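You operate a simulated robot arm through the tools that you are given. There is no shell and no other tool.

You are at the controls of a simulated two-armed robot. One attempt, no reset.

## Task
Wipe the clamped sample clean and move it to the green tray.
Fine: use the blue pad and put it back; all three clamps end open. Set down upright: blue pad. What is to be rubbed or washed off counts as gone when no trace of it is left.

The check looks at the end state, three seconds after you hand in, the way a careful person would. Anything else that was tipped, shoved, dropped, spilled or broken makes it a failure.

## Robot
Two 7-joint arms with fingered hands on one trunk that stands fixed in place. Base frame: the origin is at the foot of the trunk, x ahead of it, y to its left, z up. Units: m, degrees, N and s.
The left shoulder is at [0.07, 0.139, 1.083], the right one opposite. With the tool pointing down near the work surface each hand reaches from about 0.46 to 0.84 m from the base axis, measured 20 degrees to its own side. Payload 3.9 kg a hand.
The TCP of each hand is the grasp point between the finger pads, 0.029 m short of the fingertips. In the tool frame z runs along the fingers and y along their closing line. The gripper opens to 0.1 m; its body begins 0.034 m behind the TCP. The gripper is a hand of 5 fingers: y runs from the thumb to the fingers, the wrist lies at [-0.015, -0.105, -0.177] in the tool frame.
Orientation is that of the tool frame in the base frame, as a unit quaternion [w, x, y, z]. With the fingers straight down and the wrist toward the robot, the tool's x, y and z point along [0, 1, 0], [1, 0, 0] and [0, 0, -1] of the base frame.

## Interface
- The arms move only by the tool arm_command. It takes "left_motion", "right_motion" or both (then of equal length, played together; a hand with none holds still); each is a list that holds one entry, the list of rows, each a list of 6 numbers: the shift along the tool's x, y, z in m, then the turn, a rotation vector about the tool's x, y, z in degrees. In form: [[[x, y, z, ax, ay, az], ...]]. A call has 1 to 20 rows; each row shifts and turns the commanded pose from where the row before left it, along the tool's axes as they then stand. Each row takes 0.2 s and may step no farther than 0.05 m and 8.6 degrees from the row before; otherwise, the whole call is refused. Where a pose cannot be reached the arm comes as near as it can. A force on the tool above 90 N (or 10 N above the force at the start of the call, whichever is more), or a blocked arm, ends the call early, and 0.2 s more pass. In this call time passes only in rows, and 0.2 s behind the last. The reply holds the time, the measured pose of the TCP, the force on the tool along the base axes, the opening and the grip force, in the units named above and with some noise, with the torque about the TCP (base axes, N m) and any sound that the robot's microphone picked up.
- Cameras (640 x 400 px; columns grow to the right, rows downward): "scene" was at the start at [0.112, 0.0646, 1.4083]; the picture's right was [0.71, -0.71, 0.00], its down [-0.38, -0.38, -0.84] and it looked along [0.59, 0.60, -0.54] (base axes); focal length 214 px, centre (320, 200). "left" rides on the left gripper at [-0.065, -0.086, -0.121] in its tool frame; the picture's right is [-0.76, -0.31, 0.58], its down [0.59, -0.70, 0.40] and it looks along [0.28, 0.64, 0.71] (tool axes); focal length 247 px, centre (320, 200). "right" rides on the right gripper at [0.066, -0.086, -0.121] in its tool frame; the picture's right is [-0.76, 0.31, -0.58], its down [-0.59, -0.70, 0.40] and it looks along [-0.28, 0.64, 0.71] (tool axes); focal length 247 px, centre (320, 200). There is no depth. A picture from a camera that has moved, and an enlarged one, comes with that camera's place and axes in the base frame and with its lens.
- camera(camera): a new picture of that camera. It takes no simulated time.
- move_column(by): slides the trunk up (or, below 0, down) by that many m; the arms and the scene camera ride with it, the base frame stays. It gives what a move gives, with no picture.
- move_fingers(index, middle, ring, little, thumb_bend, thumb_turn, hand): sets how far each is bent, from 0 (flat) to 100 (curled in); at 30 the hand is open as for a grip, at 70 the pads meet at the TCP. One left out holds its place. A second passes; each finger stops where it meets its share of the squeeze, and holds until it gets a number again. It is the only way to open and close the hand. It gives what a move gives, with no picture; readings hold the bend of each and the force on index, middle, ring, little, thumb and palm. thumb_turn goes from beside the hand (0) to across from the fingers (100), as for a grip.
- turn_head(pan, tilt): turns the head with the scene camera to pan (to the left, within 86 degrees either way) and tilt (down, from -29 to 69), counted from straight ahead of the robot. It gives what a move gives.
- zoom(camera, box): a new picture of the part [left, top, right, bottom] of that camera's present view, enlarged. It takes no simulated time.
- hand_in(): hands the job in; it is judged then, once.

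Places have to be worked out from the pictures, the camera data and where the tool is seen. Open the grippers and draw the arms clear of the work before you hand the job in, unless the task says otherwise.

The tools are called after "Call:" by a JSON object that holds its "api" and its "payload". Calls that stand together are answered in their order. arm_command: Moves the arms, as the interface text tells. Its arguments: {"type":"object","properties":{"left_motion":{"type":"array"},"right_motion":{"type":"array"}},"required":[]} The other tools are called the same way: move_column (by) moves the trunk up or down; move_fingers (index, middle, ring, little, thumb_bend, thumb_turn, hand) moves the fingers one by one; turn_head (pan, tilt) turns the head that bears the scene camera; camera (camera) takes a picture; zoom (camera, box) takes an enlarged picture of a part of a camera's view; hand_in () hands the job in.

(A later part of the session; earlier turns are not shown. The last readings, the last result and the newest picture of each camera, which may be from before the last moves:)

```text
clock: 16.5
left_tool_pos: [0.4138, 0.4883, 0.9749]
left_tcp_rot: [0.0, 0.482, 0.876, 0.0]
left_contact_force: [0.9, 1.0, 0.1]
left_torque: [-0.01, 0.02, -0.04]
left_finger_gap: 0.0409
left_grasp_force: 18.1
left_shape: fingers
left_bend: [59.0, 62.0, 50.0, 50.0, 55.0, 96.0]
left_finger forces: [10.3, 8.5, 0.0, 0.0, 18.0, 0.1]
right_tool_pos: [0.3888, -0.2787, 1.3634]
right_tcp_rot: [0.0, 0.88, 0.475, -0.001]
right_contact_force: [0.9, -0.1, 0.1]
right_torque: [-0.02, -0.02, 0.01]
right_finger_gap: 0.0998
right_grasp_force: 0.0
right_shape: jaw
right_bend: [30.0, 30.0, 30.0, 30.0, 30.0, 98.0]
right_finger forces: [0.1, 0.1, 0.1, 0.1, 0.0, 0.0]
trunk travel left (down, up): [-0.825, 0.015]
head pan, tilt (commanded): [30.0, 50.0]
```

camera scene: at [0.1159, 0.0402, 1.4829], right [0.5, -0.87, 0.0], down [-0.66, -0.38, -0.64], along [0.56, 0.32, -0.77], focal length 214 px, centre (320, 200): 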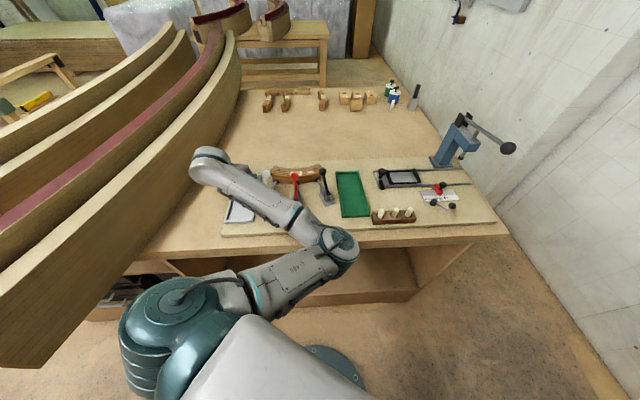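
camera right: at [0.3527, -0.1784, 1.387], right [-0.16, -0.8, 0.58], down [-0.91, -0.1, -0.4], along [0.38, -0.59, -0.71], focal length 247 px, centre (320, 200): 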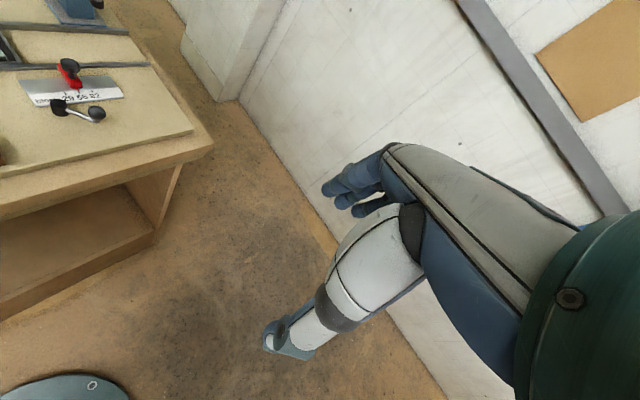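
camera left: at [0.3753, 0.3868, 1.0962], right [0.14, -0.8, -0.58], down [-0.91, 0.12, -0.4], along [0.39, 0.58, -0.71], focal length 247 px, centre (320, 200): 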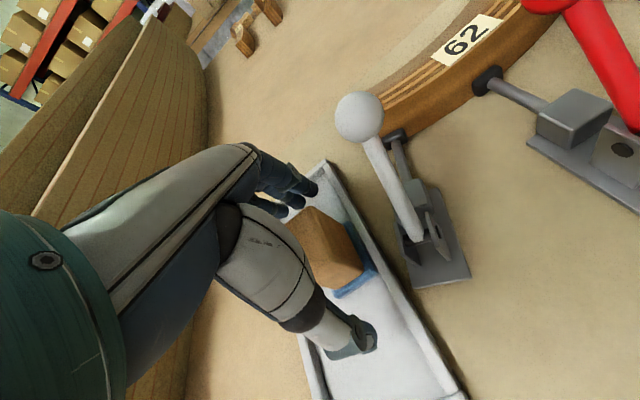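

Firm grip (18 N). I lift the pad straight up 0.09 m and check it.

Call:
{"api": "arm_command", "payload": {"left_motion": [[[0, 0, -0.02, 0, 0, 0], [0, 0, -0.035, 0, 0, 0], [0, 0, -0.035, 0, 0, 0]]]}}

Call:
{"api": "camera", "payload": {"camera": "left"}}

Call:
{"api": "zoom", "payload": {"camera": "scene", "box": [180, 140, 360, 260]}}

```text
clock: 17.3
left_tool_pos: [0.4136, 0.4861, 1.0664]
left_tcp_rot: [0.0, 0.483, 0.876, 0.001]
left_contact_force: [-0.3, 0.1, -1.7]
left_torque: [-0.02, -0.01, -0.02]
left_finger_gap: 0.0406
left_grasp_force: 17.4
left_shape: fingers
left_bend: [59.0, 62.0, 50.0, 50.0, 55.0, 95.0]
left_finger forces: [10.0, 8.1, 0.0, 0.1, 18.2, 0.0]
right_tool_pos: [0.3887, -0.2803, 1.3644]
right_tcp_rot: [-0.001, 0.881, 0.474, 0.001]
right_contact_force: [-0.2, -0.1, -0.7]
right_torque: [-0.01, -0.06, -0.01]
right_finger_gap: 0.1
right_grasp_force: 0.1
right_shape: jaw
right_bend: [30.0, 30.0, 30.0, 30.0, 30.0, 98.0]
right_finger forces: [0.0, 0.0, 0.0, 0.1, 0.0, 0.0]
trunk travel left (down, up): [-0.825, 0.015]
head pan, tilt (commanded): [30.0, 50.0]
```

```text
taken
camera left: at [0.3763, 0.385, 1.187], right [0.14, -0.8, -0.58], down [-0.91, 0.12, -0.4], along [0.39, 0.58, -0.71], focal length 247 px, centre (320, 200)
```

left: 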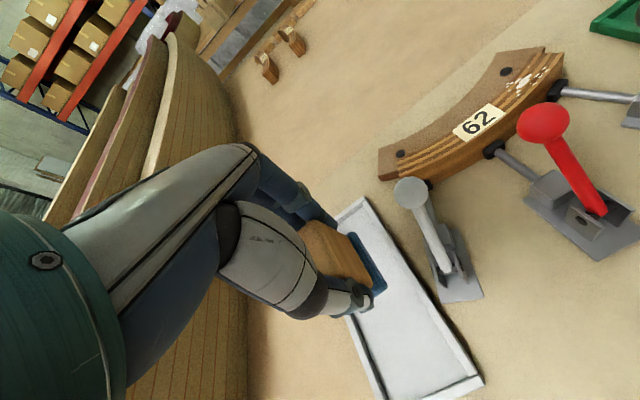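

```text
3.33 times, centred on (270, 200) of scene
camera zoom: at [0.1152, 0.0395, 1.4828], right [0.5, -0.87, 0.0], down [-0.66, -0.38, -0.64], along [0.56, 0.32, -0.77], focal length 715 px, centre (487, 200)
```

zoom: 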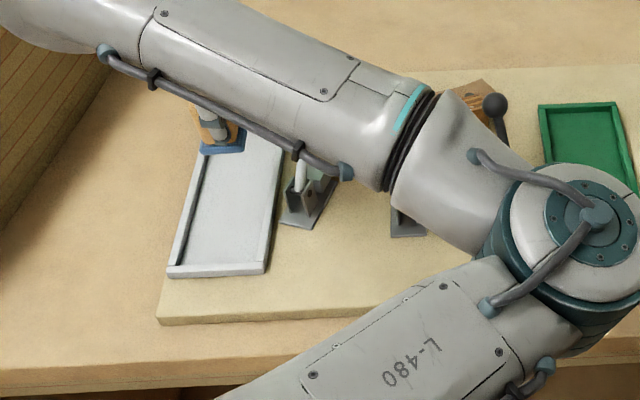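

The pad is held and clear (pad underside ≈0.05 below TCP). I go up to z≈1.11 and across to above the stain at about (0.576, 0.356), then turn the hand ~6° so the thumb will pass between the red and black balls.

Call:
{"api": "arm_command", "payload": {"left_motion": [[[0, 0, -0.0436, 0, 0, 0], [-0.0393, 0.0136, 0, 0, 0, 0], [-0.0393, 0.0136, 0, 0, 0, 0], [-0.0393, 0.0136, 0, 0, 0, 0], [-0.0393, 0.0136, 0, 0, 0, 0], [-0.0393, 0.0136, 0, 0, 0, 0], [0, 0, 0, 0, 0, 6]]]}}

Call:
{"api": "camera", "payload": {"camera": "left"}}

Call:
{"api": "camera", "payload": {"camera": "scene"}}

```text
clock: 18.9
left_tool_pos: [0.5782, 0.3587, 1.1109]
left_tcp_rot: [0.0, 0.528, 0.849, 0.001]
left_contact_force: [-0.2, 0.8, -0.2]
left_torque: [-0.02, 0.0, -0.01]
left_finger_gap: 0.0406
left_grasp_force: 17.4
left_shape: fingers
left_bend: [59.0, 62.0, 50.0, 50.0, 55.0, 95.0]
left_finger forces: [9.7, 8.0, 0.1, 0.1, 17.8, 0.1]
right_tool_pos: [0.3868, -0.2787, 1.3647]
right_tcp_rot: [0.0, 0.881, 0.473, 0.0]
right_contact_force: [-0.6, 0.1, -0.8]
right_torque: [-0.01, -0.01, 0.02]
right_finger_gap: 0.1
right_grasp_force: 0.1
right_shape: jaw
right_bend: [30.0, 30.0, 30.0, 30.0, 30.0, 98.0]
right_finger forces: [0.1, 0.0, 0.0, 0.0, 0.0, 0.0]
trunk travel left (down, up): [-0.825, 0.015]
head pan, tilt (commanded): [30.0, 50.0]
```

```text
taken
camera left: at [0.5287, 0.2611, 1.2313], right [0.06, -0.81, -0.58], down [-0.89, 0.22, -0.4], along [0.45, 0.54, -0.71], focal length 247 px, centre (320, 200)
```

left: 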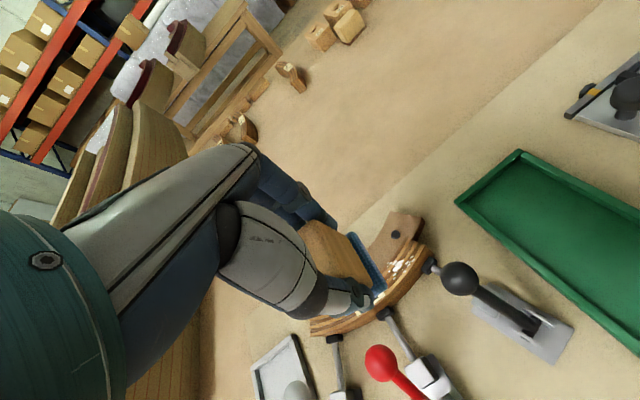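

```text
taken
camera scene: at [0.1151, 0.0406, 1.4829], right [0.5, -0.87, 0.0], down [-0.66, -0.38, -0.64], along [0.56, 0.32, -0.77], focal length 214 px, centre (320, 200)
```

scene: 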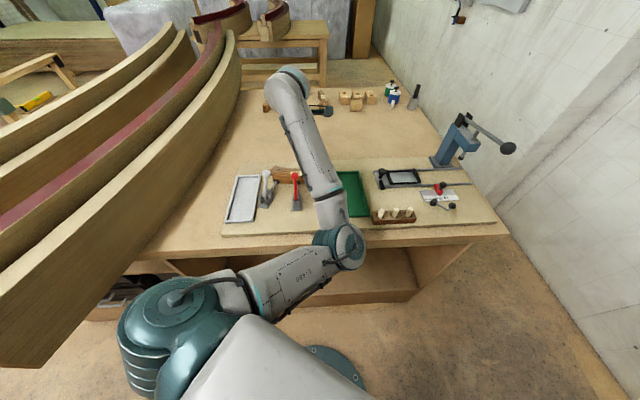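

I zoom to confirm the pad's projected landing spot relative to the stain.

Call:
{"api": "zoom", "payload": {"camera": "left", "box": [280, 190, 520, 370]}}

```text
2.22 times, centred on (400, 280) of left
camera zoom: at [0.5287, 0.2611, 1.2313], right [0.06, -0.81, -0.58], down [-0.89, 0.22, -0.4], along [0.45, 0.54, -0.71], focal length 549 px, centre (142, 22)
```

zoom: 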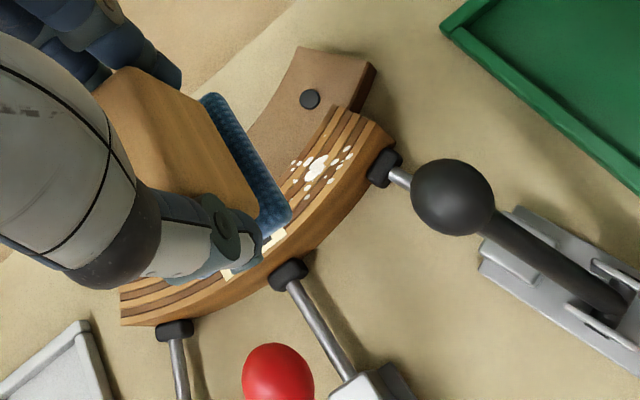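

The stain spans about (0.567, 0.364) to (0.596, 0.331) and the pad is centred over its near part. I descend to z≈1.035 first, watching forces.

Call:
{"api": "arm_command", "payload": {"left_motion": [[[0, 0, 0.03, 0, 0, 0], [0, 0, 0.03, 0, 0, 0], [0, 0, 0.015, 0, 0, 0]]]}}

Call:
{"api": "zoom", "payload": {"camera": "left", "box": [280, 150, 560, 380]}}

Call:
{"api": "zoom", "payload": {"camera": "scene", "box": [220, 60, 400, 260]}}

```text
clock: 19.7
left_tool_pos: [0.5761, 0.3649, 1.0391]
left_tcp_rot: [0.001, 0.523, 0.852, 0.008]
left_contact_force: [0.4, -0.2, -1.0]
left_torque: [0.01, -0.02, 0.0]
left_finger_gap: 0.0406
left_grasp_force: 17.8
left_shape: fingers
left_bend: [59.0, 62.0, 50.0, 50.0, 55.0, 95.0]
left_finger forces: [9.7, 8.1, 0.0, 0.0, 17.8, 0.0]
right_tool_pos: [0.3875, -0.2803, 1.3644]
right_tcp_rot: [-0.001, 0.88, 0.474, -0.001]
right_contact_force: [-0.6, 0.1, 0.5]
right_torque: [0.0, -0.02, 0.0]
right_finger_gap: 0.0997
right_grasp_force: 0.1
right_shape: jaw
right_bend: [30.0, 30.0, 30.0, 30.0, 30.0, 98.0]
right_finger forces: [0.0, 0.0, 0.1, 0.1, 0.0, 0.1]
trunk travel left (down, up): [-0.825, 0.015]
head pan, tilt (commanded): [30.0, 50.0]
```

```text
1.74 times, centred on (420, 265) of left
camera zoom: at [0.5281, 0.2676, 1.1587], right [0.08, -0.81, -0.58], down [-0.89, 0.21, -0.41], along [0.45, 0.55, -0.7], focal length 430 px, centre (146, 87)
```

zoom: 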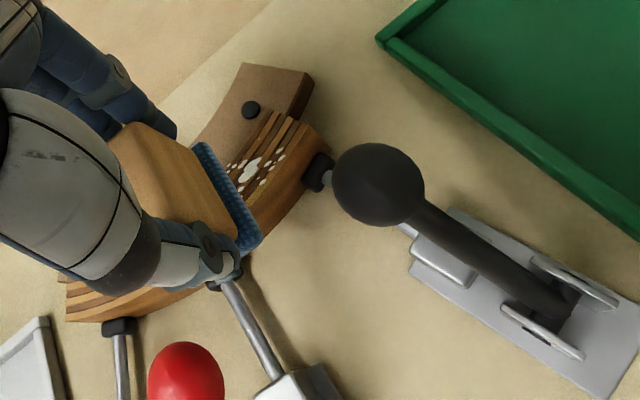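

```text
2.00 times, centred on (310, 160) of scene
camera zoom: at [0.1159, 0.0397, 1.4828], right [0.5, -0.87, 0.0], down [-0.66, -0.38, -0.64], along [0.56, 0.32, -0.77], focal length 429 px, centre (340, 280)
```

zoom: 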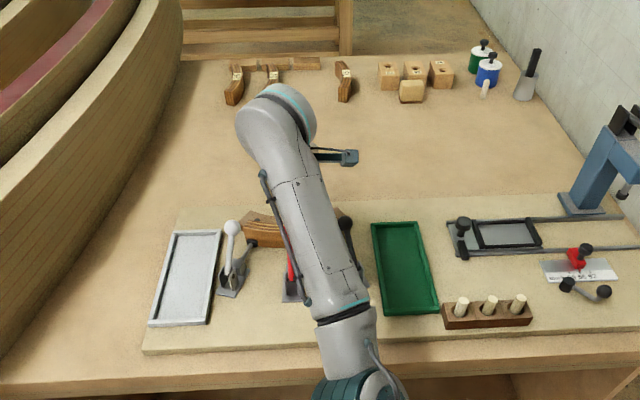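

The measured pose lags a few mm with a small tilt; I hold for a moment to see whether it settles.

Call:
{"api": "arm_command", "payload": {"left_motion": [[[0, 0, 0, 0, 0, 0], [0, 0, 0, 0, 0, 0]]]}}

```text
clock: 20.3
left_tool_pos: [0.5759, 0.3658, 1.037]
left_tcp_rot: [0.0, 0.522, 0.853, 0.007]
left_contact_force: [0.2, 0.5, -1.9]
left_torque: [-0.02, -0.02, 0.03]
left_finger_gap: 0.0404
left_grasp_force: 18.3
left_shape: fingers
left_bend: [59.0, 62.0, 50.0, 50.0, 55.0, 95.0]
left_finger forces: [9.7, 8.0, 0.0, 0.0, 17.8, 0.0]
right_tool_pos: [0.3887, -0.2788, 1.3655]
right_tcp_rot: [-0.001, 0.88, 0.475, 0.0]
right_contact_force: [0.1, -0.2, 0.0]
right_torque: [0.01, -0.03, -0.01]
right_finger_gap: 0.0997
right_grasp_force: 0.0
right_shape: jaw
right_bend: [30.0, 30.0, 30.0, 30.0, 30.0, 98.0]
right_finger forces: [0.0, 0.0, 0.1, 0.0, 0.1, 0.0]
trunk travel left (down, up): [-0.825, 0.015]
head pan, tilt (commanded): [30.0, 50.0]
```

The small offset persists, so something (joint limit or a light arm contact) holds it off. I look with the head tilted down at the elbow and forearm.

Call:
{"api": "turn_head", "payload": {"pan": 15, "tilt": 62}}

Call:
{"api": "camera", "payload": {"camera": "scene"}}

Call:
{"api": "camera", "payload": {"camera": "right"}}

```text
clock: 21.0
left_tool_pos: [0.5749, 0.3664, 1.036]
left_tcp_rot: [-0.003, 0.523, 0.852, 0.008]
left_contact_force: [0.6, -0.5, -0.4]
left_torque: [-0.05, -0.03, -0.04]
left_finger_gap: 0.0406
left_grasp_force: 17.8
left_shape: fingers
left_bend: [59.0, 62.0, 50.0, 50.0, 55.0, 95.0]
left_finger forces: [9.7, 8.1, 0.1, 0.0, 17.8, 0.0]
right_tool_pos: [0.3881, -0.2791, 1.3643]
right_tcp_rot: [-0.001, 0.881, 0.474, 0.001]
right_contact_force: [-0.2, 0.0, 1.1]
right_torque: [0.0, -0.02, 0.0]
right_finger_gap: 0.0997
right_grasp_force: 0.0
right_shape: jaw
right_bend: [30.0, 30.0, 30.0, 30.0, 30.0, 98.0]
right_finger forces: [0.1, 0.0, 0.1, 0.0, 0.0, 0.0]
trunk travel left (down, up): [-0.825, 0.015]
head pan, tilt (commanded): [15.0, 62.0]
```

```text
taken
camera scene: at [0.1112, 0.0183, 1.468], right [0.26, -0.97, 0.0], down [-0.85, -0.23, -0.47], along [0.45, 0.12, -0.88], focal length 214 px, centre (320, 200)
```

scene: 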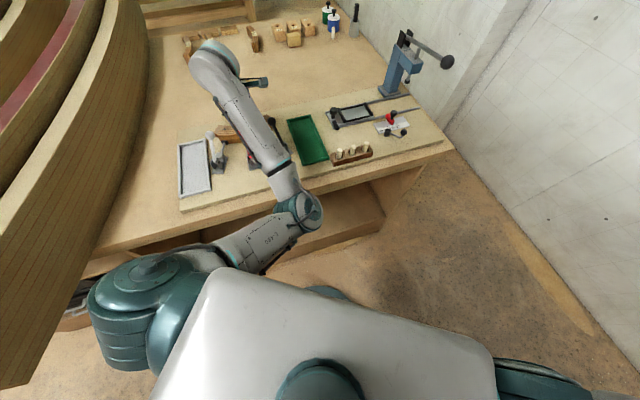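

```text
taken
camera right: at [0.3529, -0.1784, 1.4869], right [-0.16, -0.8, 0.58], down [-0.91, -0.1, -0.4], along [0.38, -0.59, -0.71], focal length 247 px, centre (320, 200)
```

right: 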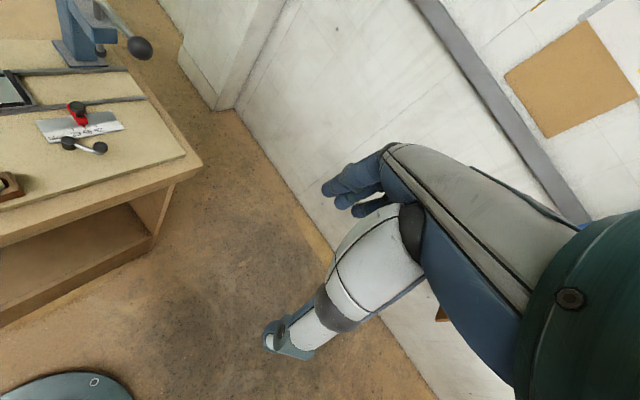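

I zoom in on the elbow region to see its distance to the bench edge.

Call:
{"api": "zoom", "payload": {"camera": "scene", "box": [200, 100, 400, 280]}}

```text
2.22 times, centred on (300, 190) of scene
camera zoom: at [0.1112, 0.0183, 1.468], right [0.26, -0.97, 0.0], down [-0.85, -0.23, -0.47], along [0.45, 0.12, -0.88], focal length 477 px, centre (364, 222)
```

zoom: 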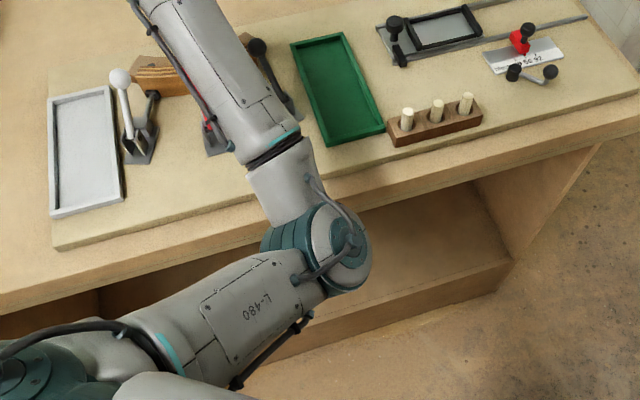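

The bench edge runs obliquely and the elbow is close to it, though no blocked-arm notice came. I try a small corrective shift (−7 mm in y) with 5 mm lowering and see how the arm follows.

Call:
{"api": "arm_command", "payload": {"left_motion": [[[-0.004, 0, 0.0025, 0, 0, 0], [-0.004, 0, 0.0025, 0, 0, 0]]]}}

```text
clock: 21.6
left_tool_pos: [0.5786, 0.3608, 1.0347]
left_tcp_rot: [0.003, 0.52, 0.854, 0.009]
left_contact_force: [-0.6, -0.4, -1.0]
left_torque: [0.01, -0.05, 0.01]
left_finger_gap: 0.0406
left_grasp_force: 17.8
left_shape: fingers
left_bend: [59.0, 62.0, 50.0, 50.0, 55.0, 95.0]
left_finger forces: [9.6, 8.1, 0.0, 0.1, 17.8, 0.1]
right_tool_pos: [0.3885, -0.2803, 1.3651]
right_tcp_rot: [0.0, 0.881, 0.474, 0.0]
right_contact_force: [-0.4, 0.0, -0.2]
right_torque: [-0.01, 0.0, 0.02]
right_finger_gap: 0.0998
right_grasp_force: 0.1
right_shape: jaw
right_bend: [30.0, 30.0, 30.0, 30.0, 30.0, 98.0]
right_finger forces: [0.1, 0.0, 0.0, 0.0, 0.1, 0.0]
trunk travel left (down, up): [-0.825, 0.015]
head pan, tilt (commanded): [15.0, 62.0]
```

It follows in y but z barely dropped. I lower another 5 mm to see whether the height follows.

Call:
{"api": "arm_command", "payload": {"left_motion": [[[0, 0, 0.003, 0, 0, 0], [0, 0, 0.003, 0, 0, 0]]]}}

Call:
{"api": "zoom", "payload": {"camera": "left", "box": [280, 150, 560, 380]}}

```text
clock: 22.2
left_tool_pos: [0.5792, 0.3627, 1.0319]
left_tcp_rot: [0.003, 0.519, 0.855, 0.01]
left_contact_force: [0.4, -0.7, -0.7]
left_torque: [-0.01, -0.03, -0.01]
left_finger_gap: 0.0408
left_grasp_force: 17.8
left_shape: fingers
left_bend: [59.0, 62.0, 50.0, 50.0, 55.0, 95.0]
left_finger forces: [9.7, 8.1, 0.1, 0.0, 17.8, 0.1]
right_tool_pos: [0.3879, -0.2795, 1.364]
right_tcp_rot: [0.0, 0.88, 0.475, 0.0]
right_contact_force: [0.2, 0.1, 0.1]
right_torque: [-0.02, 0.04, 0.04]
right_finger_gap: 0.0997
right_grasp_force: 0.2
right_shape: jaw
right_bend: [30.0, 30.0, 30.0, 30.0, 30.0, 98.0]
right_finger forces: [0.0, 0.0, 0.1, 0.0, 0.1, 0.0]
trunk travel left (down, up): [-0.825, 0.015]
head pan, tilt (commanded): [15.0, 62.0]
```

```text
1.74 times, centred on (420, 265) of left
camera zoom: at [0.5305, 0.2635, 1.1499], right [0.08, -0.81, -0.59], down [-0.89, 0.21, -0.41], along [0.45, 0.56, -0.7], focal length 430 px, centre (146, 87)
```

zoom: 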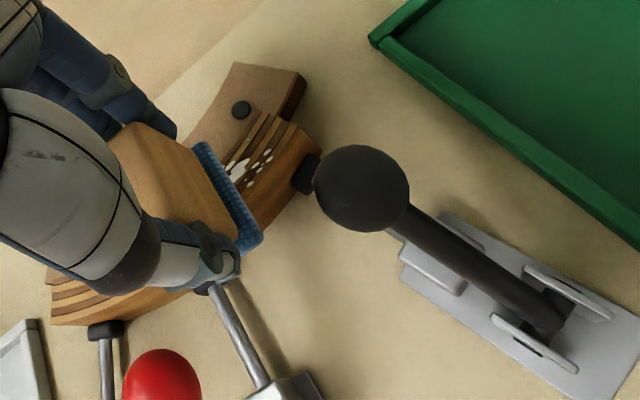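

Each mm of descent now pushes the hand sideways, so the elbow is likely grazing the bench edge. I go back up and test how a different hand heading moves the elbow.

Call:
{"api": "arm_command", "payload": {"left_motion": [[[0, 0, -0.04, 0, 0, 0], [0, 0, -0.04, 0, 0, 0], [0, 0, 0, 0, 0, -8.5], [0, 0, 0, 0, 0, -8.5], [0, 0, 0, 0, 0, -8.5], [0, 0, 0, 0, 0, -8.5]]]}}

Call:
{"api": "camera", "payload": {"camera": "scene"}}

```text
clock: 23.6
left_tool_pos: [0.5867, 0.3636, 1.1041]
left_tcp_rot: [-0.001, 0.256, 0.967, 0.001]
left_contact_force: [-0.7, 0.9, -1.8]
left_torque: [0.0, 0.01, 0.0]
left_finger_gap: 0.0404
left_grasp_force: 18.1
left_shape: fingers
left_bend: [59.0, 62.0, 50.0, 50.0, 55.0, 95.0]
left_finger forces: [9.7, 8.1, 0.1, 0.1, 17.8, 0.0]
left hand out of reach, approached as far as the arm can: row 4, 5, 6
right_tool_pos: [0.3893, -0.2784, 1.3627]
right_tcp_rot: [-0.001, 0.88, 0.474, 0.0]
right_contact_force: [0.7, 0.4, 0.0]
right_torque: [0.0, 0.0, -0.01]
right_finger_gap: 0.1
right_grasp_force: 0.1
right_shape: jaw
right_bend: [30.0, 30.0, 30.0, 30.0, 30.0, 98.0]
right_finger forces: [0.0, 0.0, 0.0, 0.0, 0.1, 0.0]
trunk travel left (down, up): [-0.825, 0.015]
head pan, tilt (commanded): [15.0, 62.0]
```

```text
taken
camera scene: at [0.1116, 0.0181, 1.4679], right [0.26, -0.97, 0.0], down [-0.85, -0.23, -0.47], along [0.45, 0.12, -0.88], focal length 214 px, centre (320, 200)
```

scene: 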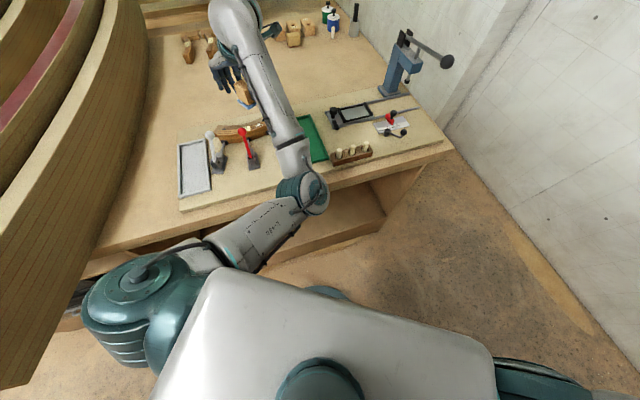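

Heading ~60° is at a joint limit. I turn the hand the other way, towards heading about −15°, and look at the elbow again.

Call:
{"api": "arm_command", "payload": {"left_motion": [[[0, 0, 0, 0, 0, 8.5], [0, 0, 0, 0, 0, 8.5], [0, 0, 0, 0, 0, 8.5], [0, 0, 0, 0, 0, 8.5], [0, 0, 0, 0, 0, 8.5], [0, 0, 0, 0, 0, 8.5], [0, 0, 0, 0, 0, 8.5], [0, 0, 0, 0, 0, 8.5], [0, 0, 0, 0, 0, 8.5]]]}}

Call:
{"api": "camera", "payload": {"camera": "scene"}}

```text
clock: 25.6
left_tool_pos: [0.5863, 0.3638, 1.103]
left_tcp_rot: [0.0, 0.801, 0.599, 0.001]
left_contact_force: [-0.1, 0.0, -0.4]
left_torque: [-0.01, -0.02, 0.01]
left_finger_gap: 0.0405
left_grasp_force: 17.5
left_shape: fingers
left_bend: [59.0, 62.0, 50.0, 50.0, 55.0, 95.0]
left_finger forces: [9.7, 8.1, 0.0, 0.0, 17.8, 0.1]
right_tool_pos: [0.3879, -0.2794, 1.364]
right_tcp_rot: [0.0, 0.881, 0.474, -0.001]
right_contact_force: [0.3, -0.6, 0.8]
right_torque: [-0.03, 0.02, 0.0]
right_finger_gap: 0.0996
right_grasp_force: 0.0
right_shape: jaw
right_bend: [30.0, 30.0, 30.0, 30.0, 30.0, 98.0]
right_finger forces: [0.1, 0.0, 0.1, 0.1, 0.0, 0.1]
trunk travel left (down, up): [-0.825, 0.015]
head pan, tilt (commanded): [15.0, 62.0]
```

```text
taken
camera scene: at [0.1111, 0.0183, 1.4679], right [0.26, -0.97, 0.0], down [-0.85, -0.23, -0.47], along [0.45, 0.12, -0.88], focal length 214 px, centre (320, 200)
```

scene: 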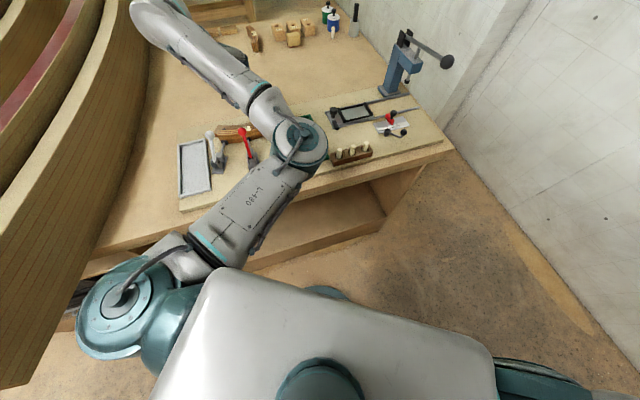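

At heading −16° the elbow sits much higher (≈z 1.13) and clear of the bench. I'll wipe with this heading: descend to z≈1.04 above the stain.

Call:
{"api": "arm_command", "payload": {"left_motion": [[[-0.0065, -0.0027, 0.021, 0, 0, 0], [-0.0065, -0.0027, 0.021, 0, 0, 0], [0, 0, 0.021, 0, 0, 0]]]}}

Call:
{"api": "camera", "payload": {"camera": "left"}}

Call:
{"api": "camera", "payload": {"camera": "scene"}}

```text
clock: 26.4
left_tool_pos: [0.5782, 0.352, 1.0402]
left_tcp_rot: [-0.001, 0.8, 0.6, 0.001]
left_contact_force: [0.2, 0.5, -0.8]
left_torque: [0.0, -0.01, 0.0]
left_finger_gap: 0.0405
left_grasp_force: 17.9
left_shape: fingers
left_bend: [59.0, 62.0, 50.0, 50.0, 55.0, 95.0]
left_finger forces: [9.7, 8.1, 0.0, 0.0, 17.8, 0.0]
right_tool_pos: [0.3888, -0.2792, 1.3641]
right_tcp_rot: [-0.001, 0.88, 0.474, 0.0]
right_contact_force: [0.1, 0.4, -0.2]
right_torque: [-0.04, 0.01, 0.02]
right_finger_gap: 0.1
right_grasp_force: 0.0
right_shape: jaw
right_bend: [30.0, 30.0, 30.0, 30.0, 30.0, 98.0]
right_finger forces: [0.1, 0.1, 0.0, 0.1, 0.0, 0.1]
trunk travel left (down, up): [-0.825, 0.015]
head pan, tilt (commanded): [15.0, 62.0]
```

```text
taken
camera left: at [0.4767, 0.3137, 1.161], right [-0.51, -0.64, -0.58], down [-0.51, 0.76, -0.4], along [0.7, 0.09, -0.71], focal length 247 px, centre (320, 200)
```

left: 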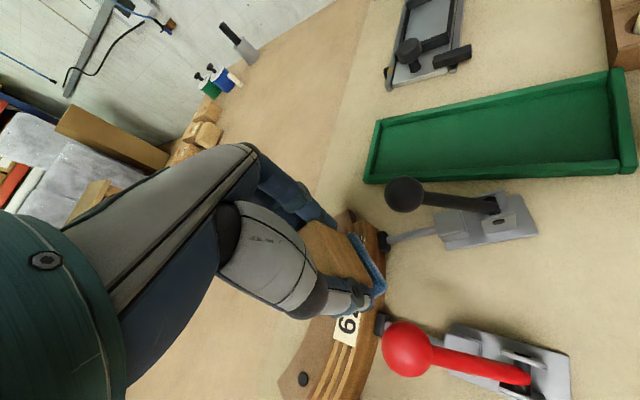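

```text
taken
camera scene: at [0.1115, 0.0184, 1.468], right [0.26, -0.97, 0.0], down [-0.85, -0.23, -0.47], along [0.45, 0.12, -0.88], focal length 214 px, centre (320, 200)
```

scene: 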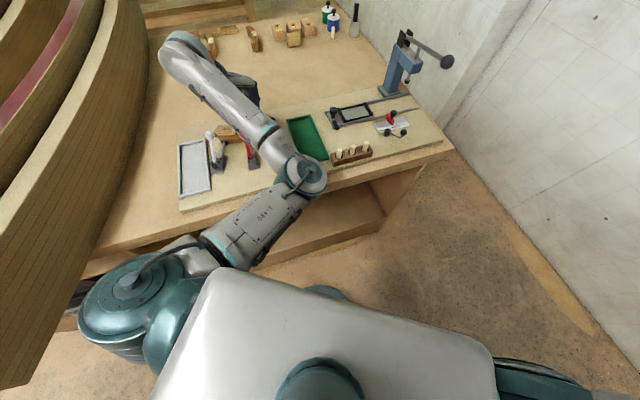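

Pose is accurate now (no deviation). I lower in small steps watching for contact force.

Call:
{"api": "arm_command", "payload": {"left_motion": [[[0, 0, 0.006, 0, 0, 0], [0, 0, 0.006, 0, 0, 0]]]}}

Call:
{"api": "zoom", "payload": {"camera": "left", "box": [280, 150, 560, 400]}}

```text
clock: 27.0
left_tool_pos: [0.5778, 0.3534, 1.0282]
left_tcp_rot: [-0.001, 0.8, 0.6, 0.001]
left_contact_force: [0.1, 0.8, -0.7]
left_torque: [0.01, -0.03, -0.02]
left_finger_gap: 0.0404
left_grasp_force: 17.6
left_shape: fingers
left_bend: [59.0, 62.0, 50.0, 50.0, 55.0, 95.0]
left_finger forces: [9.7, 8.0, 0.0, 0.0, 17.8, 0.0]
right_tool_pos: [0.3895, -0.2802, 1.3641]
right_tcp_rot: [-0.001, 0.881, 0.474, -0.001]
right_contact_force: [0.6, 0.7, -0.3]
right_torque: [-0.01, 0.02, 0.01]
right_finger_gap: 0.0997
right_grasp_force: 0.1
right_shape: jaw
right_bend: [30.0, 30.0, 30.0, 30.0, 30.0, 98.0]
right_finger forces: [0.1, 0.0, 0.0, 0.0, 0.0, 0.0]
trunk travel left (down, up): [-0.825, 0.015]
head pan, tilt (commanded): [15.0, 62.0]
```

```text
1.60 times, centred on (420, 275) of left
camera zoom: at [0.4765, 0.3136, 1.1488], right [-0.51, -0.64, -0.58], down [-0.51, 0.76, -0.4], along [0.7, 0.09, -0.71], focal length 395 px, centre (160, 80)
```

zoom: 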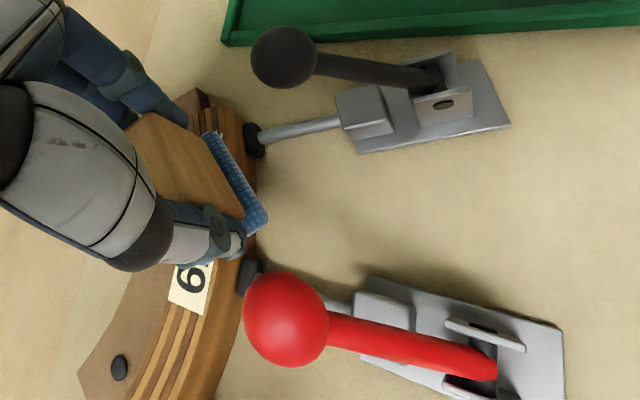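

Still free of contact at z=1.028. I continue down in 3 mm steps.

Call:
{"api": "arm_command", "payload": {"left_motion": [[[0, 0, 0.003, 0, 0, 0], [0, 0, 0.002, 0, 0, 0]]]}}

```text
clock: 27.6
left_tool_pos: [0.5759, 0.3533, 1.0229]
left_tcp_rot: [0.0, 0.801, 0.599, 0.001]
left_contact_force: [-0.1, -0.5, -0.8]
left_torque: [-0.01, -0.02, 0.0]
left_finger_gap: 0.0407
left_grasp_force: 17.6
left_shape: fingers
left_bend: [59.0, 62.0, 50.0, 50.0, 55.0, 95.0]
left_finger forces: [9.7, 8.1, 0.0, 0.0, 17.7, 0.1]
right_tool_pos: [0.3877, -0.2793, 1.3639]
right_tcp_rot: [-0.001, 0.88, 0.474, 0.0]
right_contact_force: [0.6, -0.3, -0.1]
right_torque: [0.0, 0.03, 0.04]
right_finger_gap: 0.0997
right_grasp_force: 0.1
right_shape: jaw
right_bend: [30.0, 30.0, 30.0, 30.0, 30.0, 98.0]
right_finger forces: [0.1, 0.1, 0.0, 0.0, 0.0, 0.1]
trunk travel left (down, up): [-0.825, 0.015]
head pan, tilt (commanded): [15.0, 62.0]
```

No contact at z=1.023 yet; a further 4 mm in two small steps.

Call:
{"api": "arm_command", "payload": {"left_motion": [[[0, 0, 0.002, 0, 0, 0], [0, 0, 0.002, 0, 0, 0]]]}}

```text
clock: 28.2
left_tool_pos: [0.5777, 0.3536, 1.0186]
left_tcp_rot: [-0.001, 0.8, 0.6, 0.002]
left_contact_force: [0.3, -0.3, -0.5]
left_torque: [-0.02, -0.02, -0.05]
left_finger_gap: 0.0407
left_grasp_force: 18.0
left_shape: fingers
left_bend: [59.0, 62.0, 50.0, 50.0, 55.0, 95.0]
left_finger forces: [9.7, 8.1, 0.0, 0.0, 17.8, 0.1]
right_tool_pos: [0.3888, -0.2801, 1.3643]
right_tcp_rot: [-0.001, 0.881, 0.474, 0.0]
right_contact_force: [-0.1, -0.1, 0.5]
right_torque: [0.0, 0.0, 0.0]
right_finger_gap: 0.0999
right_grasp_force: 0.1
right_shape: jaw
right_bend: [30.0, 30.0, 30.0, 30.0, 30.0, 98.0]
right_finger forces: [0.0, 0.0, 0.0, 0.0, 0.0, 0.0]
trunk travel left (down, up): [-0.825, 0.015]
head pan, tilt (commanded): [15.0, 62.0]
```

Still free at z=1.0186; continuing with 2 mm steps.

Call:
{"api": "arm_command", "payload": {"left_motion": [[[0, 0, 0.002, 0, 0, 0], [0, 0, 0.002, 0, 0, 0]]]}}

Call:
{"api": "zoom", "payload": {"camera": "left", "box": [310, 190, 450, 330]}}

```text
clock: 28.8
left_tool_pos: [0.5776, 0.3521, 1.0159]
left_tcp_rot: [-0.001, 0.8, 0.6, 0.001]
left_contact_force: [-0.8, -0.2, -0.9]
left_torque: [0.01, 0.01, 0.02]
left_finger_gap: 0.0404
left_grasp_force: 18.0
left_shape: fingers
left_bend: [59.0, 62.0, 50.0, 50.0, 55.0, 95.0]
left_finger forces: [9.6, 8.1, 0.1, 0.0, 17.7, 0.0]
right_tool_pos: [0.3886, -0.2793, 1.3648]
right_tcp_rot: [-0.001, 0.88, 0.475, -0.001]
right_contact_force: [0.1, -1.3, -0.1]
right_torque: [0.01, -0.01, 0.01]
right_finger_gap: 0.0999
right_grasp_force: 0.0
right_shape: jaw
right_bend: [30.0, 30.0, 30.0, 30.0, 30.0, 98.0]
right_finger forces: [0.0, 0.0, 0.1, 0.0, 0.1, 0.0]
trunk travel left (down, up): [-0.825, 0.015]
head pan, tilt (commanded): [15.0, 62.0]
```

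```text
2.86 times, centred on (380, 260) of left
camera zoom: at [0.4765, 0.314, 1.1364], right [-0.51, -0.64, -0.58], down [-0.51, 0.76, -0.4], along [0.7, 0.09, -0.71], focal length 706 px, centre (149, 29)
```

zoom: 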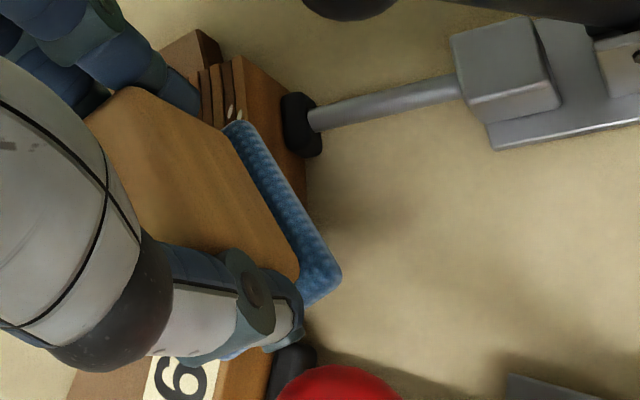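

The pad is about to touch; a couple of white spots are still visible beyond its far end. I keep lowering in 1.5 mm steps.

Call:
{"api": "arm_command", "payload": {"left_motion": [[[0, 0, 0.0015, 0, 0, 0], [0, 0, 0.0015, 0, 0, 0]]]}}

```text
clock: 29.4
left_tool_pos: [0.5774, 0.3525, 1.0137]
left_tcp_rot: [-0.002, 0.8, 0.599, 0.002]
left_contact_force: [0.7, -0.4, 1.2]
left_torque: [0.05, 0.02, 0.02]
left_finger_gap: 0.0407
left_grasp_force: 18.0
left_shape: fingers
left_bend: [59.0, 62.0, 50.0, 50.0, 55.0, 95.0]
left_finger forces: [9.6, 8.5, 0.0, 0.1, 17.7, 0.0]
right_tool_pos: [0.3875, -0.2799, 1.3642]
right_tcp_rot: [-0.001, 0.88, 0.475, 0.0]
right_contact_force: [-0.1, -0.2, -0.1]
right_torque: [0.0, 0.0, -0.01]
right_finger_gap: 0.0995
right_grasp_force: 0.0
right_shape: jaw
right_bend: [30.0, 30.0, 30.0, 30.0, 30.0, 98.0]
right_finger forces: [0.1, 0.0, 0.0, 0.0, 0.0, 0.0]
trunk travel left (down, up): [-0.825, 0.015]
head pan, tilt (commanded): [15.0, 62.0]
```

First contact (≈+2 N). One more small step to build a light pressing force.

Call:
{"api": "arm_command", "payload": {"left_motion": [[[0, 0, 0.0015, 0, 0, 0], [0, 0, 0, 0, 0, 0]]]}}

```text
clock: 30.0
left_tool_pos: [0.5774, 0.3519, 1.0112]
left_tcp_rot: [0.0, 0.8, 0.599, 0.002]
left_contact_force: [0.9, -0.7, 6.1]
left_torque: [0.04, 0.06, 0.0]
left_finger_gap: 0.0406
left_grasp_force: 18.6
left_shape: fingers
left_bend: [59.0, 62.0, 50.0, 50.0, 55.0, 95.0]
left_finger forces: [9.8, 9.1, 0.0, 0.1, 17.7, 0.1]
right_tool_pos: [0.3878, -0.2806, 1.364]
right_tcp_rot: [0.0, 0.88, 0.474, 0.001]
right_contact_force: [-0.7, -0.9, 1.0]
right_torque: [0.01, -0.03, 0.04]
right_finger_gap: 0.1
right_grasp_force: 0.1
right_shape: jaw
right_bend: [30.0, 30.0, 30.0, 30.0, 30.0, 98.0]
right_finger forces: [0.0, 0.0, 0.0, 0.1, 0.0, 0.0]
trunk travel left (down, up): [-0.825, 0.015]
head pan, tilt (commanded): [15.0, 62.0]
```

About 7 N of pressing force. Now I rub back and forth along the sample's tangent over the whole stain.

Call:
{"api": "arm_command", "payload": {"left_motion": [[[-0.00307, 0.00702, 0, 0, 0, 0], [-0.00307, 0.00702, 0, 0, 0, 0], [-0.00307, 0.00702, 0, 0, 0, 0], [0.0032, -0.00733, 0, 0, 0, 0], [0.0032, -0.00733, 0, 0, 0, 0], [0.0032, -0.00733, 0, 0, 0, 0], [0.0032, -0.00733, 0, 0, 0, 0], [-0.0032, 0.00733, 0, 0, 0, 0], [-0.0032, 0.00733, 0, 0, 0, 0], [-0.0032, 0.00733, 0, 0, 0, 0], [-0.0032, 0.00733, 0, 0, 0, 0], [0.0032, -0.00733, 0, 0, 0, 0], [0.0032, -0.00733, 0, 0, 0, 0], [0.0032, -0.00733, 0, 0, 0, 0], [0.0032, -0.00733, 0, 0, 0, 0]]]}}

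Call:
{"api": "zoom", "payload": {"camera": "left", "box": [310, 190, 450, 330]}}

```text
clock: 33.2
left_tool_pos: [0.5707, 0.3587, 1.0109]
left_tcp_rot: [-0.001, 0.801, 0.599, 0.002]
left_contact_force: [0.4, 0.5, 0.7]
left_torque: [-0.01, -0.01, 0.01]
left_finger_gap: 0.0406
left_grasp_force: 17.7
left_shape: fingers
left_bend: [60.0, 63.0, 50.0, 50.0, 56.0, 95.0]
left_finger forces: [9.4, 8.7, 0.1, 0.1, 17.6, 0.0]
right_tool_pos: [0.3883, -0.2795, 1.3635]
right_tcp_rot: [-0.001, 0.88, 0.474, 0.0]
right_contact_force: [0.6, 0.6, 0.2]
right_torque: [0.01, 0.01, -0.04]
right_finger_gap: 0.0996
right_grasp_force: 0.1
right_shape: jaw
right_bend: [30.0, 30.0, 30.0, 30.0, 30.0, 98.0]
right_finger forces: [0.0, 0.1, 0.1, 0.0, 0.0, 0.0]
trunk travel left (down, up): [-0.825, 0.015]
head pan, tilt (commanded): [15.0, 62.0]
```

```text
2.86 times, centred on (380, 260) of left
camera zoom: at [0.4693, 0.3202, 1.1325], right [-0.51, -0.64, -0.58], down [-0.51, 0.76, -0.4], along [0.7, 0.09, -0.71], focal length 706 px, centre (149, 29)
```

zoom: 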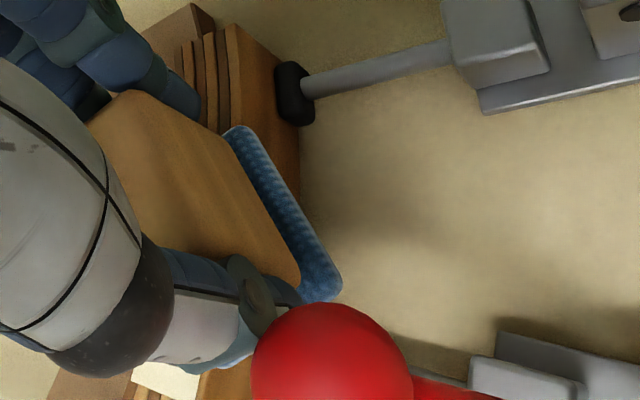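

The right-end spots are gone; force fell to ~1.5 N as the block settled in the grip. I press 2 mm more and rub again, with slight sideways shifts.

Call:
{"api": "arm_command", "payload": {"left_motion": [[[0, 0, 0.002, 0, 0, 0], [-0.0032, 0.00733, 0, 0, 0, 0], [-0.0032, 0.00733, 0, 0, 0, 0], [-0.0032, 0.00733, 0, 0, 0, 0], [-0.0032, 0.00733, 0, 0, 0, 0], [0.0032, -0.00733, 0, 0, 0, 0], [0.0032, -0.00733, 0, 0, 0, 0], [0.0032, -0.00733, 0, 0, 0, 0], [0.0032, -0.00733, 0, 0, 0, 0], [0.003, 0.0012, 0, 0, 0, 0], [-0.0032, 0.00733, 0, 0, 0, 0], [-0.0032, 0.00733, 0, 0, 0, 0], [-0.0032, 0.00733, 0, 0, 0, 0], [-0.0032, 0.00733, 0, 0, 0, 0], [-0.006, -0.0024, 0, 0, 0, 0], [0.0032, -0.00733, 0, 0, 0, 0], [0.0032, -0.00733, 0, 0, 0, 0], [0.0032, -0.00733, 0, 0, 0, 0], [0.0032, -0.00733, 0, 0, 0, 0]]]}}

```text
clock: 37.2
left_tool_pos: [0.5691, 0.3536, 1.009]
left_tcp_rot: [-0.002, 0.801, 0.599, 0.001]
left_contact_force: [3.0, -3.1, 7.0]
left_torque: [-0.09, -0.12, -0.03]
left_finger_gap: 0.0403
left_grasp_force: 19.4
left_shape: fingers
left_bend: [60.0, 63.0, 50.0, 50.0, 55.0, 95.0]
left_finger forces: [10.7, 10.2, 0.2, 0.0, 18.2, 0.1]
right_tool_pos: [0.3873, -0.2814, 1.3639]
right_tcp_rot: [-0.001, 0.881, 0.474, 0.0]
right_contact_force: [-0.3, -0.2, -0.1]
right_torque: [-0.02, 0.02, -0.05]
right_finger_gap: 0.0998
right_grasp_force: 0.0
right_shape: jaw
right_bend: [30.0, 30.0, 30.0, 30.0, 30.0, 98.0]
right_finger forces: [0.0, 0.0, 0.0, 0.0, 0.0, 0.0]
trunk travel left (down, up): [-0.825, 0.015]
head pan, tilt (commanded): [15.0, 62.0]
```

Good rubbing pressure (≈8 N). I lift off to inspect the surface.

Call:
{"api": "arm_command", "payload": {"left_motion": [[[0, 0, -0.02, 0, 0, 0], [0, 0, -0.04, 0, 0, 0], [0, -0.02, -0.03, 0, 0, 0], [0, -0.03, -0.01, 0, 0, 0]]]}}

Call:
{"api": "camera", "payload": {"camera": "left"}}

Call:
{"api": "zoom", "payload": {"camera": "left", "box": [300, 190, 500, 390]}}

```text
clock: 38.2
left_tool_pos: [0.5186, 0.3706, 1.1097]
left_tcp_rot: [-0.001, 0.8, 0.6, 0.001]
left_contact_force: [-0.1, 0.2, -0.8]
left_torque: [-0.03, -0.05, -0.02]
left_finger_gap: 0.0409
left_grasp_force: 17.3
left_shape: fingers
left_bend: [60.0, 63.0, 50.0, 50.0, 55.0, 95.0]
left_finger forces: [9.4, 8.1, 0.0, 0.1, 17.6, 0.0]
right_tool_pos: [0.3874, -0.2796, 1.3653]
right_tcp_rot: [0.001, 0.88, 0.475, 0.0]
right_contact_force: [-0.6, 0.6, 0.7]
right_torque: [0.01, -0.01, 0.02]
right_finger_gap: 0.0997
right_grasp_force: 0.1
right_shape: jaw
right_bend: [30.0, 30.0, 30.0, 30.0, 30.0, 98.0]
right_finger forces: [0.0, 0.0, 0.0, 0.0, 0.0, 0.1]
trunk travel left (down, up): [-0.825, 0.015]
head pan, tilt (commanded): [15.0, 62.0]
```

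```text
taken
camera left: at [0.4178, 0.332, 1.2298], right [-0.51, -0.64, -0.58], down [-0.51, 0.76, -0.4], along [0.7, 0.09, -0.71], focal length 247 px, centre (320, 200)
```

left: 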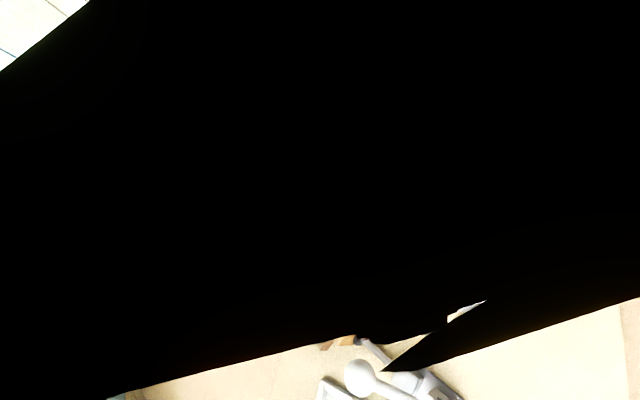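

```text
2.00 times, centred on (400, 290) of left
camera zoom: at [0.4178, 0.332, 1.2298], right [-0.51, -0.64, -0.58], down [-0.51, 0.76, -0.4], along [0.7, 0.09, -0.71], focal length 494 px, centre (160, 20)
```

zoom: 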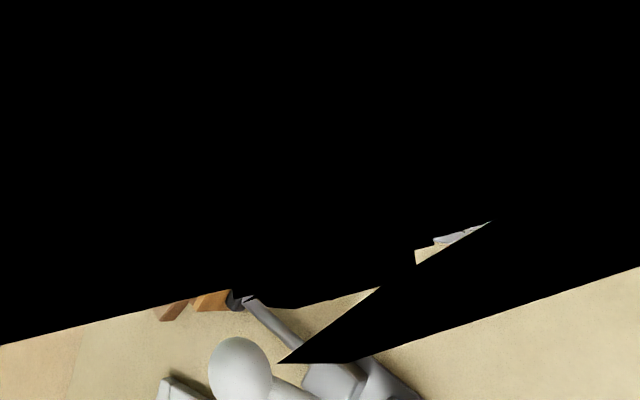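

The left camera's view is blocked by the forearm in this pose. I look with the scene camera, panned to the sample.

Call:
{"api": "turn_head", "payload": {"pan": 35, "tilt": 50}}

Call:
{"api": "camera", "payload": {"camera": "scene"}}

```text
clock: 39.1
left_tool_pos: [0.5206, 0.3708, 1.1086]
left_tcp_rot: [0.0, 0.8, 0.6, 0.002]
left_contact_force: [-0.8, -0.5, 0.0]
left_torque: [-0.01, -0.01, 0.0]
left_finger_gap: 0.0405
left_grasp_force: 17.3
left_shape: fingers
left_bend: [60.0, 63.0, 50.0, 50.0, 55.0, 95.0]
left_finger forces: [9.4, 8.1, 0.0, 0.0, 17.4, 0.1]
right_tool_pos: [0.3873, -0.2791, 1.365]
right_tcp_rot: [-0.001, 0.88, 0.474, 0.0]
right_contact_force: [0.0, 1.0, -0.4]
right_torque: [-0.02, 0.0, 0.0]
right_finger_gap: 0.1
right_grasp_force: 0.1
right_shape: jaw
right_bend: [30.0, 30.0, 30.0, 30.0, 30.0, 98.0]
right_finger forces: [0.1, 0.0, 0.0, 0.1, 0.0, 0.1]
trunk travel left (down, up): [-0.825, 0.015]
head pan, tilt (commanded): [35.0, 50.0]
```

```text
taken
camera scene: at [0.1124, 0.0454, 1.4828], right [0.57, -0.82, 0.0], down [-0.63, -0.44, -0.64], along [0.53, 0.37, -0.77], focal length 214 px, centre (320, 200)
```

scene: 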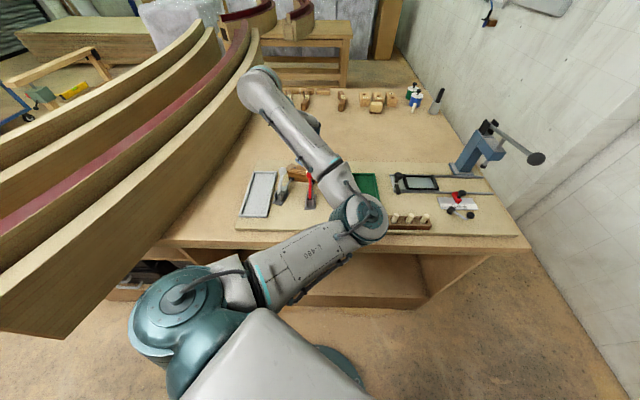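

I turn the hand back to heading ~26° and shift toward the pad tray side, which should give the left camera a clear view of the sample.

Call:
{"api": "arm_command", "payload": {"left_motion": [[[0, 0, -0.004, 0, 0, -8.5], [0, 0, -0.004, 0, 0, -8.5], [0, 0, -0.004, 0, 0, -8.5], [0, 0, -0.004, 0, 0, -8.5], [0, 0, -0.004, 0, 0, -8.5], [0.0282, -0.0196, 0, 0, 0, 0], [0.0282, -0.0196, 0, 0, 0, 0], [0.0282, -0.0196, 0, 0, 0, 0]]]}}

Call:
{"api": "camera", "payload": {"camera": "left"}}

Call:
{"api": "zoom", "payload": {"camera": "scene", "box": [220, 120, 420, 260]}}

```text
clock: 40.9
left_tool_pos: [0.4299, 0.421, 1.1287]
left_tcp_rot: [0.0, 0.528, 0.849, 0.002]
left_contact_force: [-0.2, 0.7, -0.7]
left_torque: [0.02, -0.05, -0.01]
left_finger_gap: 0.041
left_grasp_force: 17.2
left_shape: fingers
left_bend: [60.0, 63.0, 50.0, 50.0, 55.0, 95.0]
left_finger forces: [9.3, 7.8, 0.2, 0.1, 17.2, 0.1]
right_tool_pos: [0.3886, -0.2801, 1.365]
right_tcp_rot: [0.0, 0.88, 0.474, 0.0]
right_contact_force: [-0.3, 0.3, -0.1]
right_torque: [0.0, -0.02, 0.01]
right_finger_gap: 0.0999
right_grasp_force: 0.1
right_shape: jaw
right_bend: [30.0, 30.0, 30.0, 30.0, 30.0, 98.0]
right_finger forces: [0.0, 0.0, 0.1, 0.0, 0.0, 0.0]
trunk travel left (down, up): [-0.825, 0.015]
head pan, tilt (commanded): [35.0, 50.0]
```

```text
taken
camera left: at [0.3818, 0.3243, 1.2495], right [0.06, -0.81, -0.58], down [-0.89, 0.22, -0.4], along [0.45, 0.54, -0.71], focal length 247 px, centre (320, 200)
```

left: 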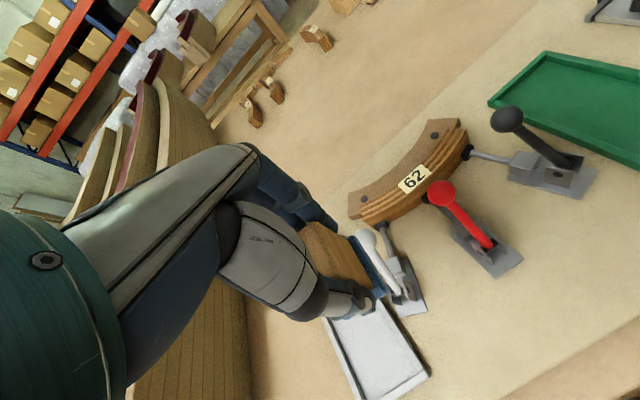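

```text
2.86 times, centred on (320, 190) of scene
camera zoom: at [0.1115, 0.0459, 1.4829], right [0.57, -0.82, 0.0], down [-0.63, -0.44, -0.64], along [0.53, 0.37, -0.77], focal length 613 px, centre (320, 229)
```

zoom: 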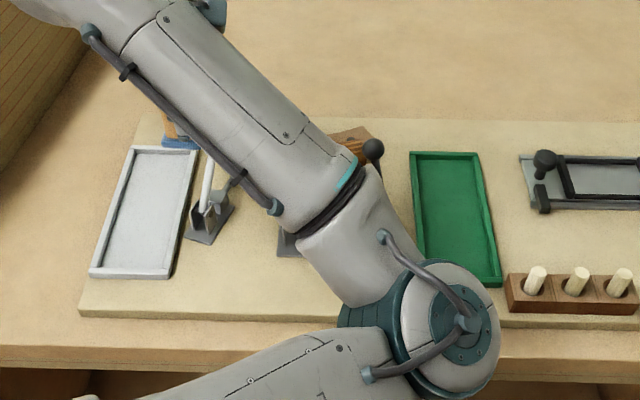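

I zoom closely on the sample to check for any remaining trace.

Call:
{"api": "zoom", "payload": {"camera": "left", "box": [400, 105, 490, 185]}}

Call:
{"api": "zoom", "payload": {"camera": "left", "box": [340, 100, 500, 230]}}

```text
5.00 times, centred on (445, 145) of left
camera zoom: at [0.3818, 0.3243, 1.2495], right [0.06, -0.81, -0.58], down [-0.89, 0.22, -0.4], along [0.45, 0.54, -0.71], focal length 1235 px, centre (-305, 475)
```

zoom: 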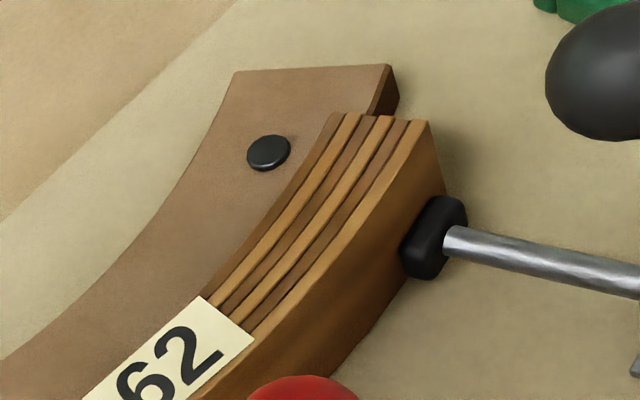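

```text
3.08 times, centred on (420, 165) of left
camera zoom: at [0.3818, 0.3243, 1.2495], right [0.06, -0.81, -0.58], down [-0.89, 0.22, -0.4], along [0.45, 0.54, -0.71], focal length 760 px, centre (12, 308)
```

zoom: 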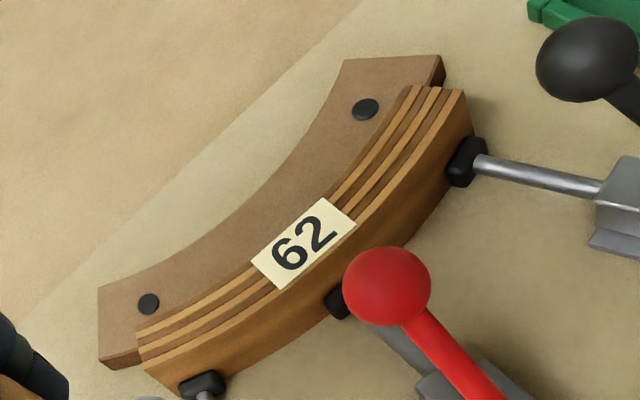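

The sample's top is clean, no trace left. Now I return the pad: turn back to heading 32°, go above its old place (0.414, 0.487), and descend.

Call:
{"api": "arm_command", "payload": {"left_motion": [[[0, 0, 0, 0, 0, -6.0], [0.0322, 0.0108, 0, 0, 0, 0], [0.0322, 0.0108, 0, 0, 0, 0], [0, 0, 0.03, 0, 0, 0], [0, 0, 0.03, 0, 0, 0]]]}}

Call:
{"api": "camera", "payload": {"camera": "left"}}

```text
clock: 42.1
left_tool_pos: [0.4149, 0.4881, 1.0661]
left_tcp_rot: [0.0, 0.483, 0.875, 0.001]
left_contact_force: [0.4, -0.5, -1.2]
left_torque: [-0.01, -0.05, -0.01]
left_finger_gap: 0.0409
left_grasp_force: 17.3
left_shape: fingers
left_bend: [60.0, 63.0, 50.0, 50.0, 55.0, 95.0]
left_finger forces: [9.3, 8.0, 0.1, 0.0, 17.2, 0.0]
right_tool_pos: [0.3886, -0.2791, 1.3643]
right_tcp_rot: [0.0, 0.881, 0.474, 0.001]
right_contact_force: [-0.3, 0.9, -0.2]
right_torque: [-0.02, -0.02, -0.03]
right_finger_gap: 0.0999
right_grasp_force: 0.0
right_shape: jaw
right_bend: [30.0, 30.0, 30.0, 30.0, 30.0, 98.0]
right_finger forces: [0.1, 0.0, 0.0, 0.1, 0.1, 0.0]
trunk travel left (down, up): [-0.825, 0.015]
head pan, tilt (commanded): [35.0, 50.0]
```

```text
taken
camera left: at [0.3761, 0.3867, 1.1876], right [0.14, -0.8, -0.58], down [-0.91, 0.12, -0.4], along [0.39, 0.58, -0.71], focal length 247 px, centre (320, 200)
```

left: 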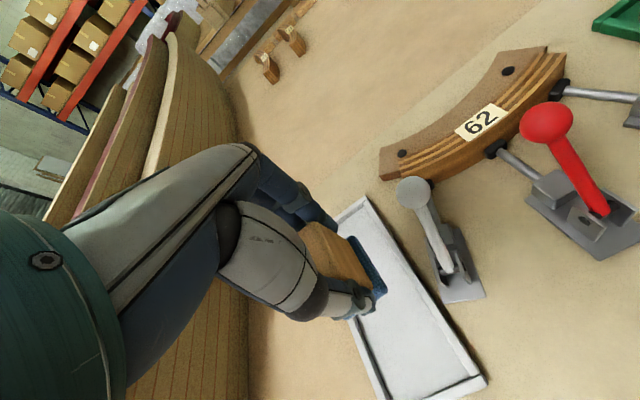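

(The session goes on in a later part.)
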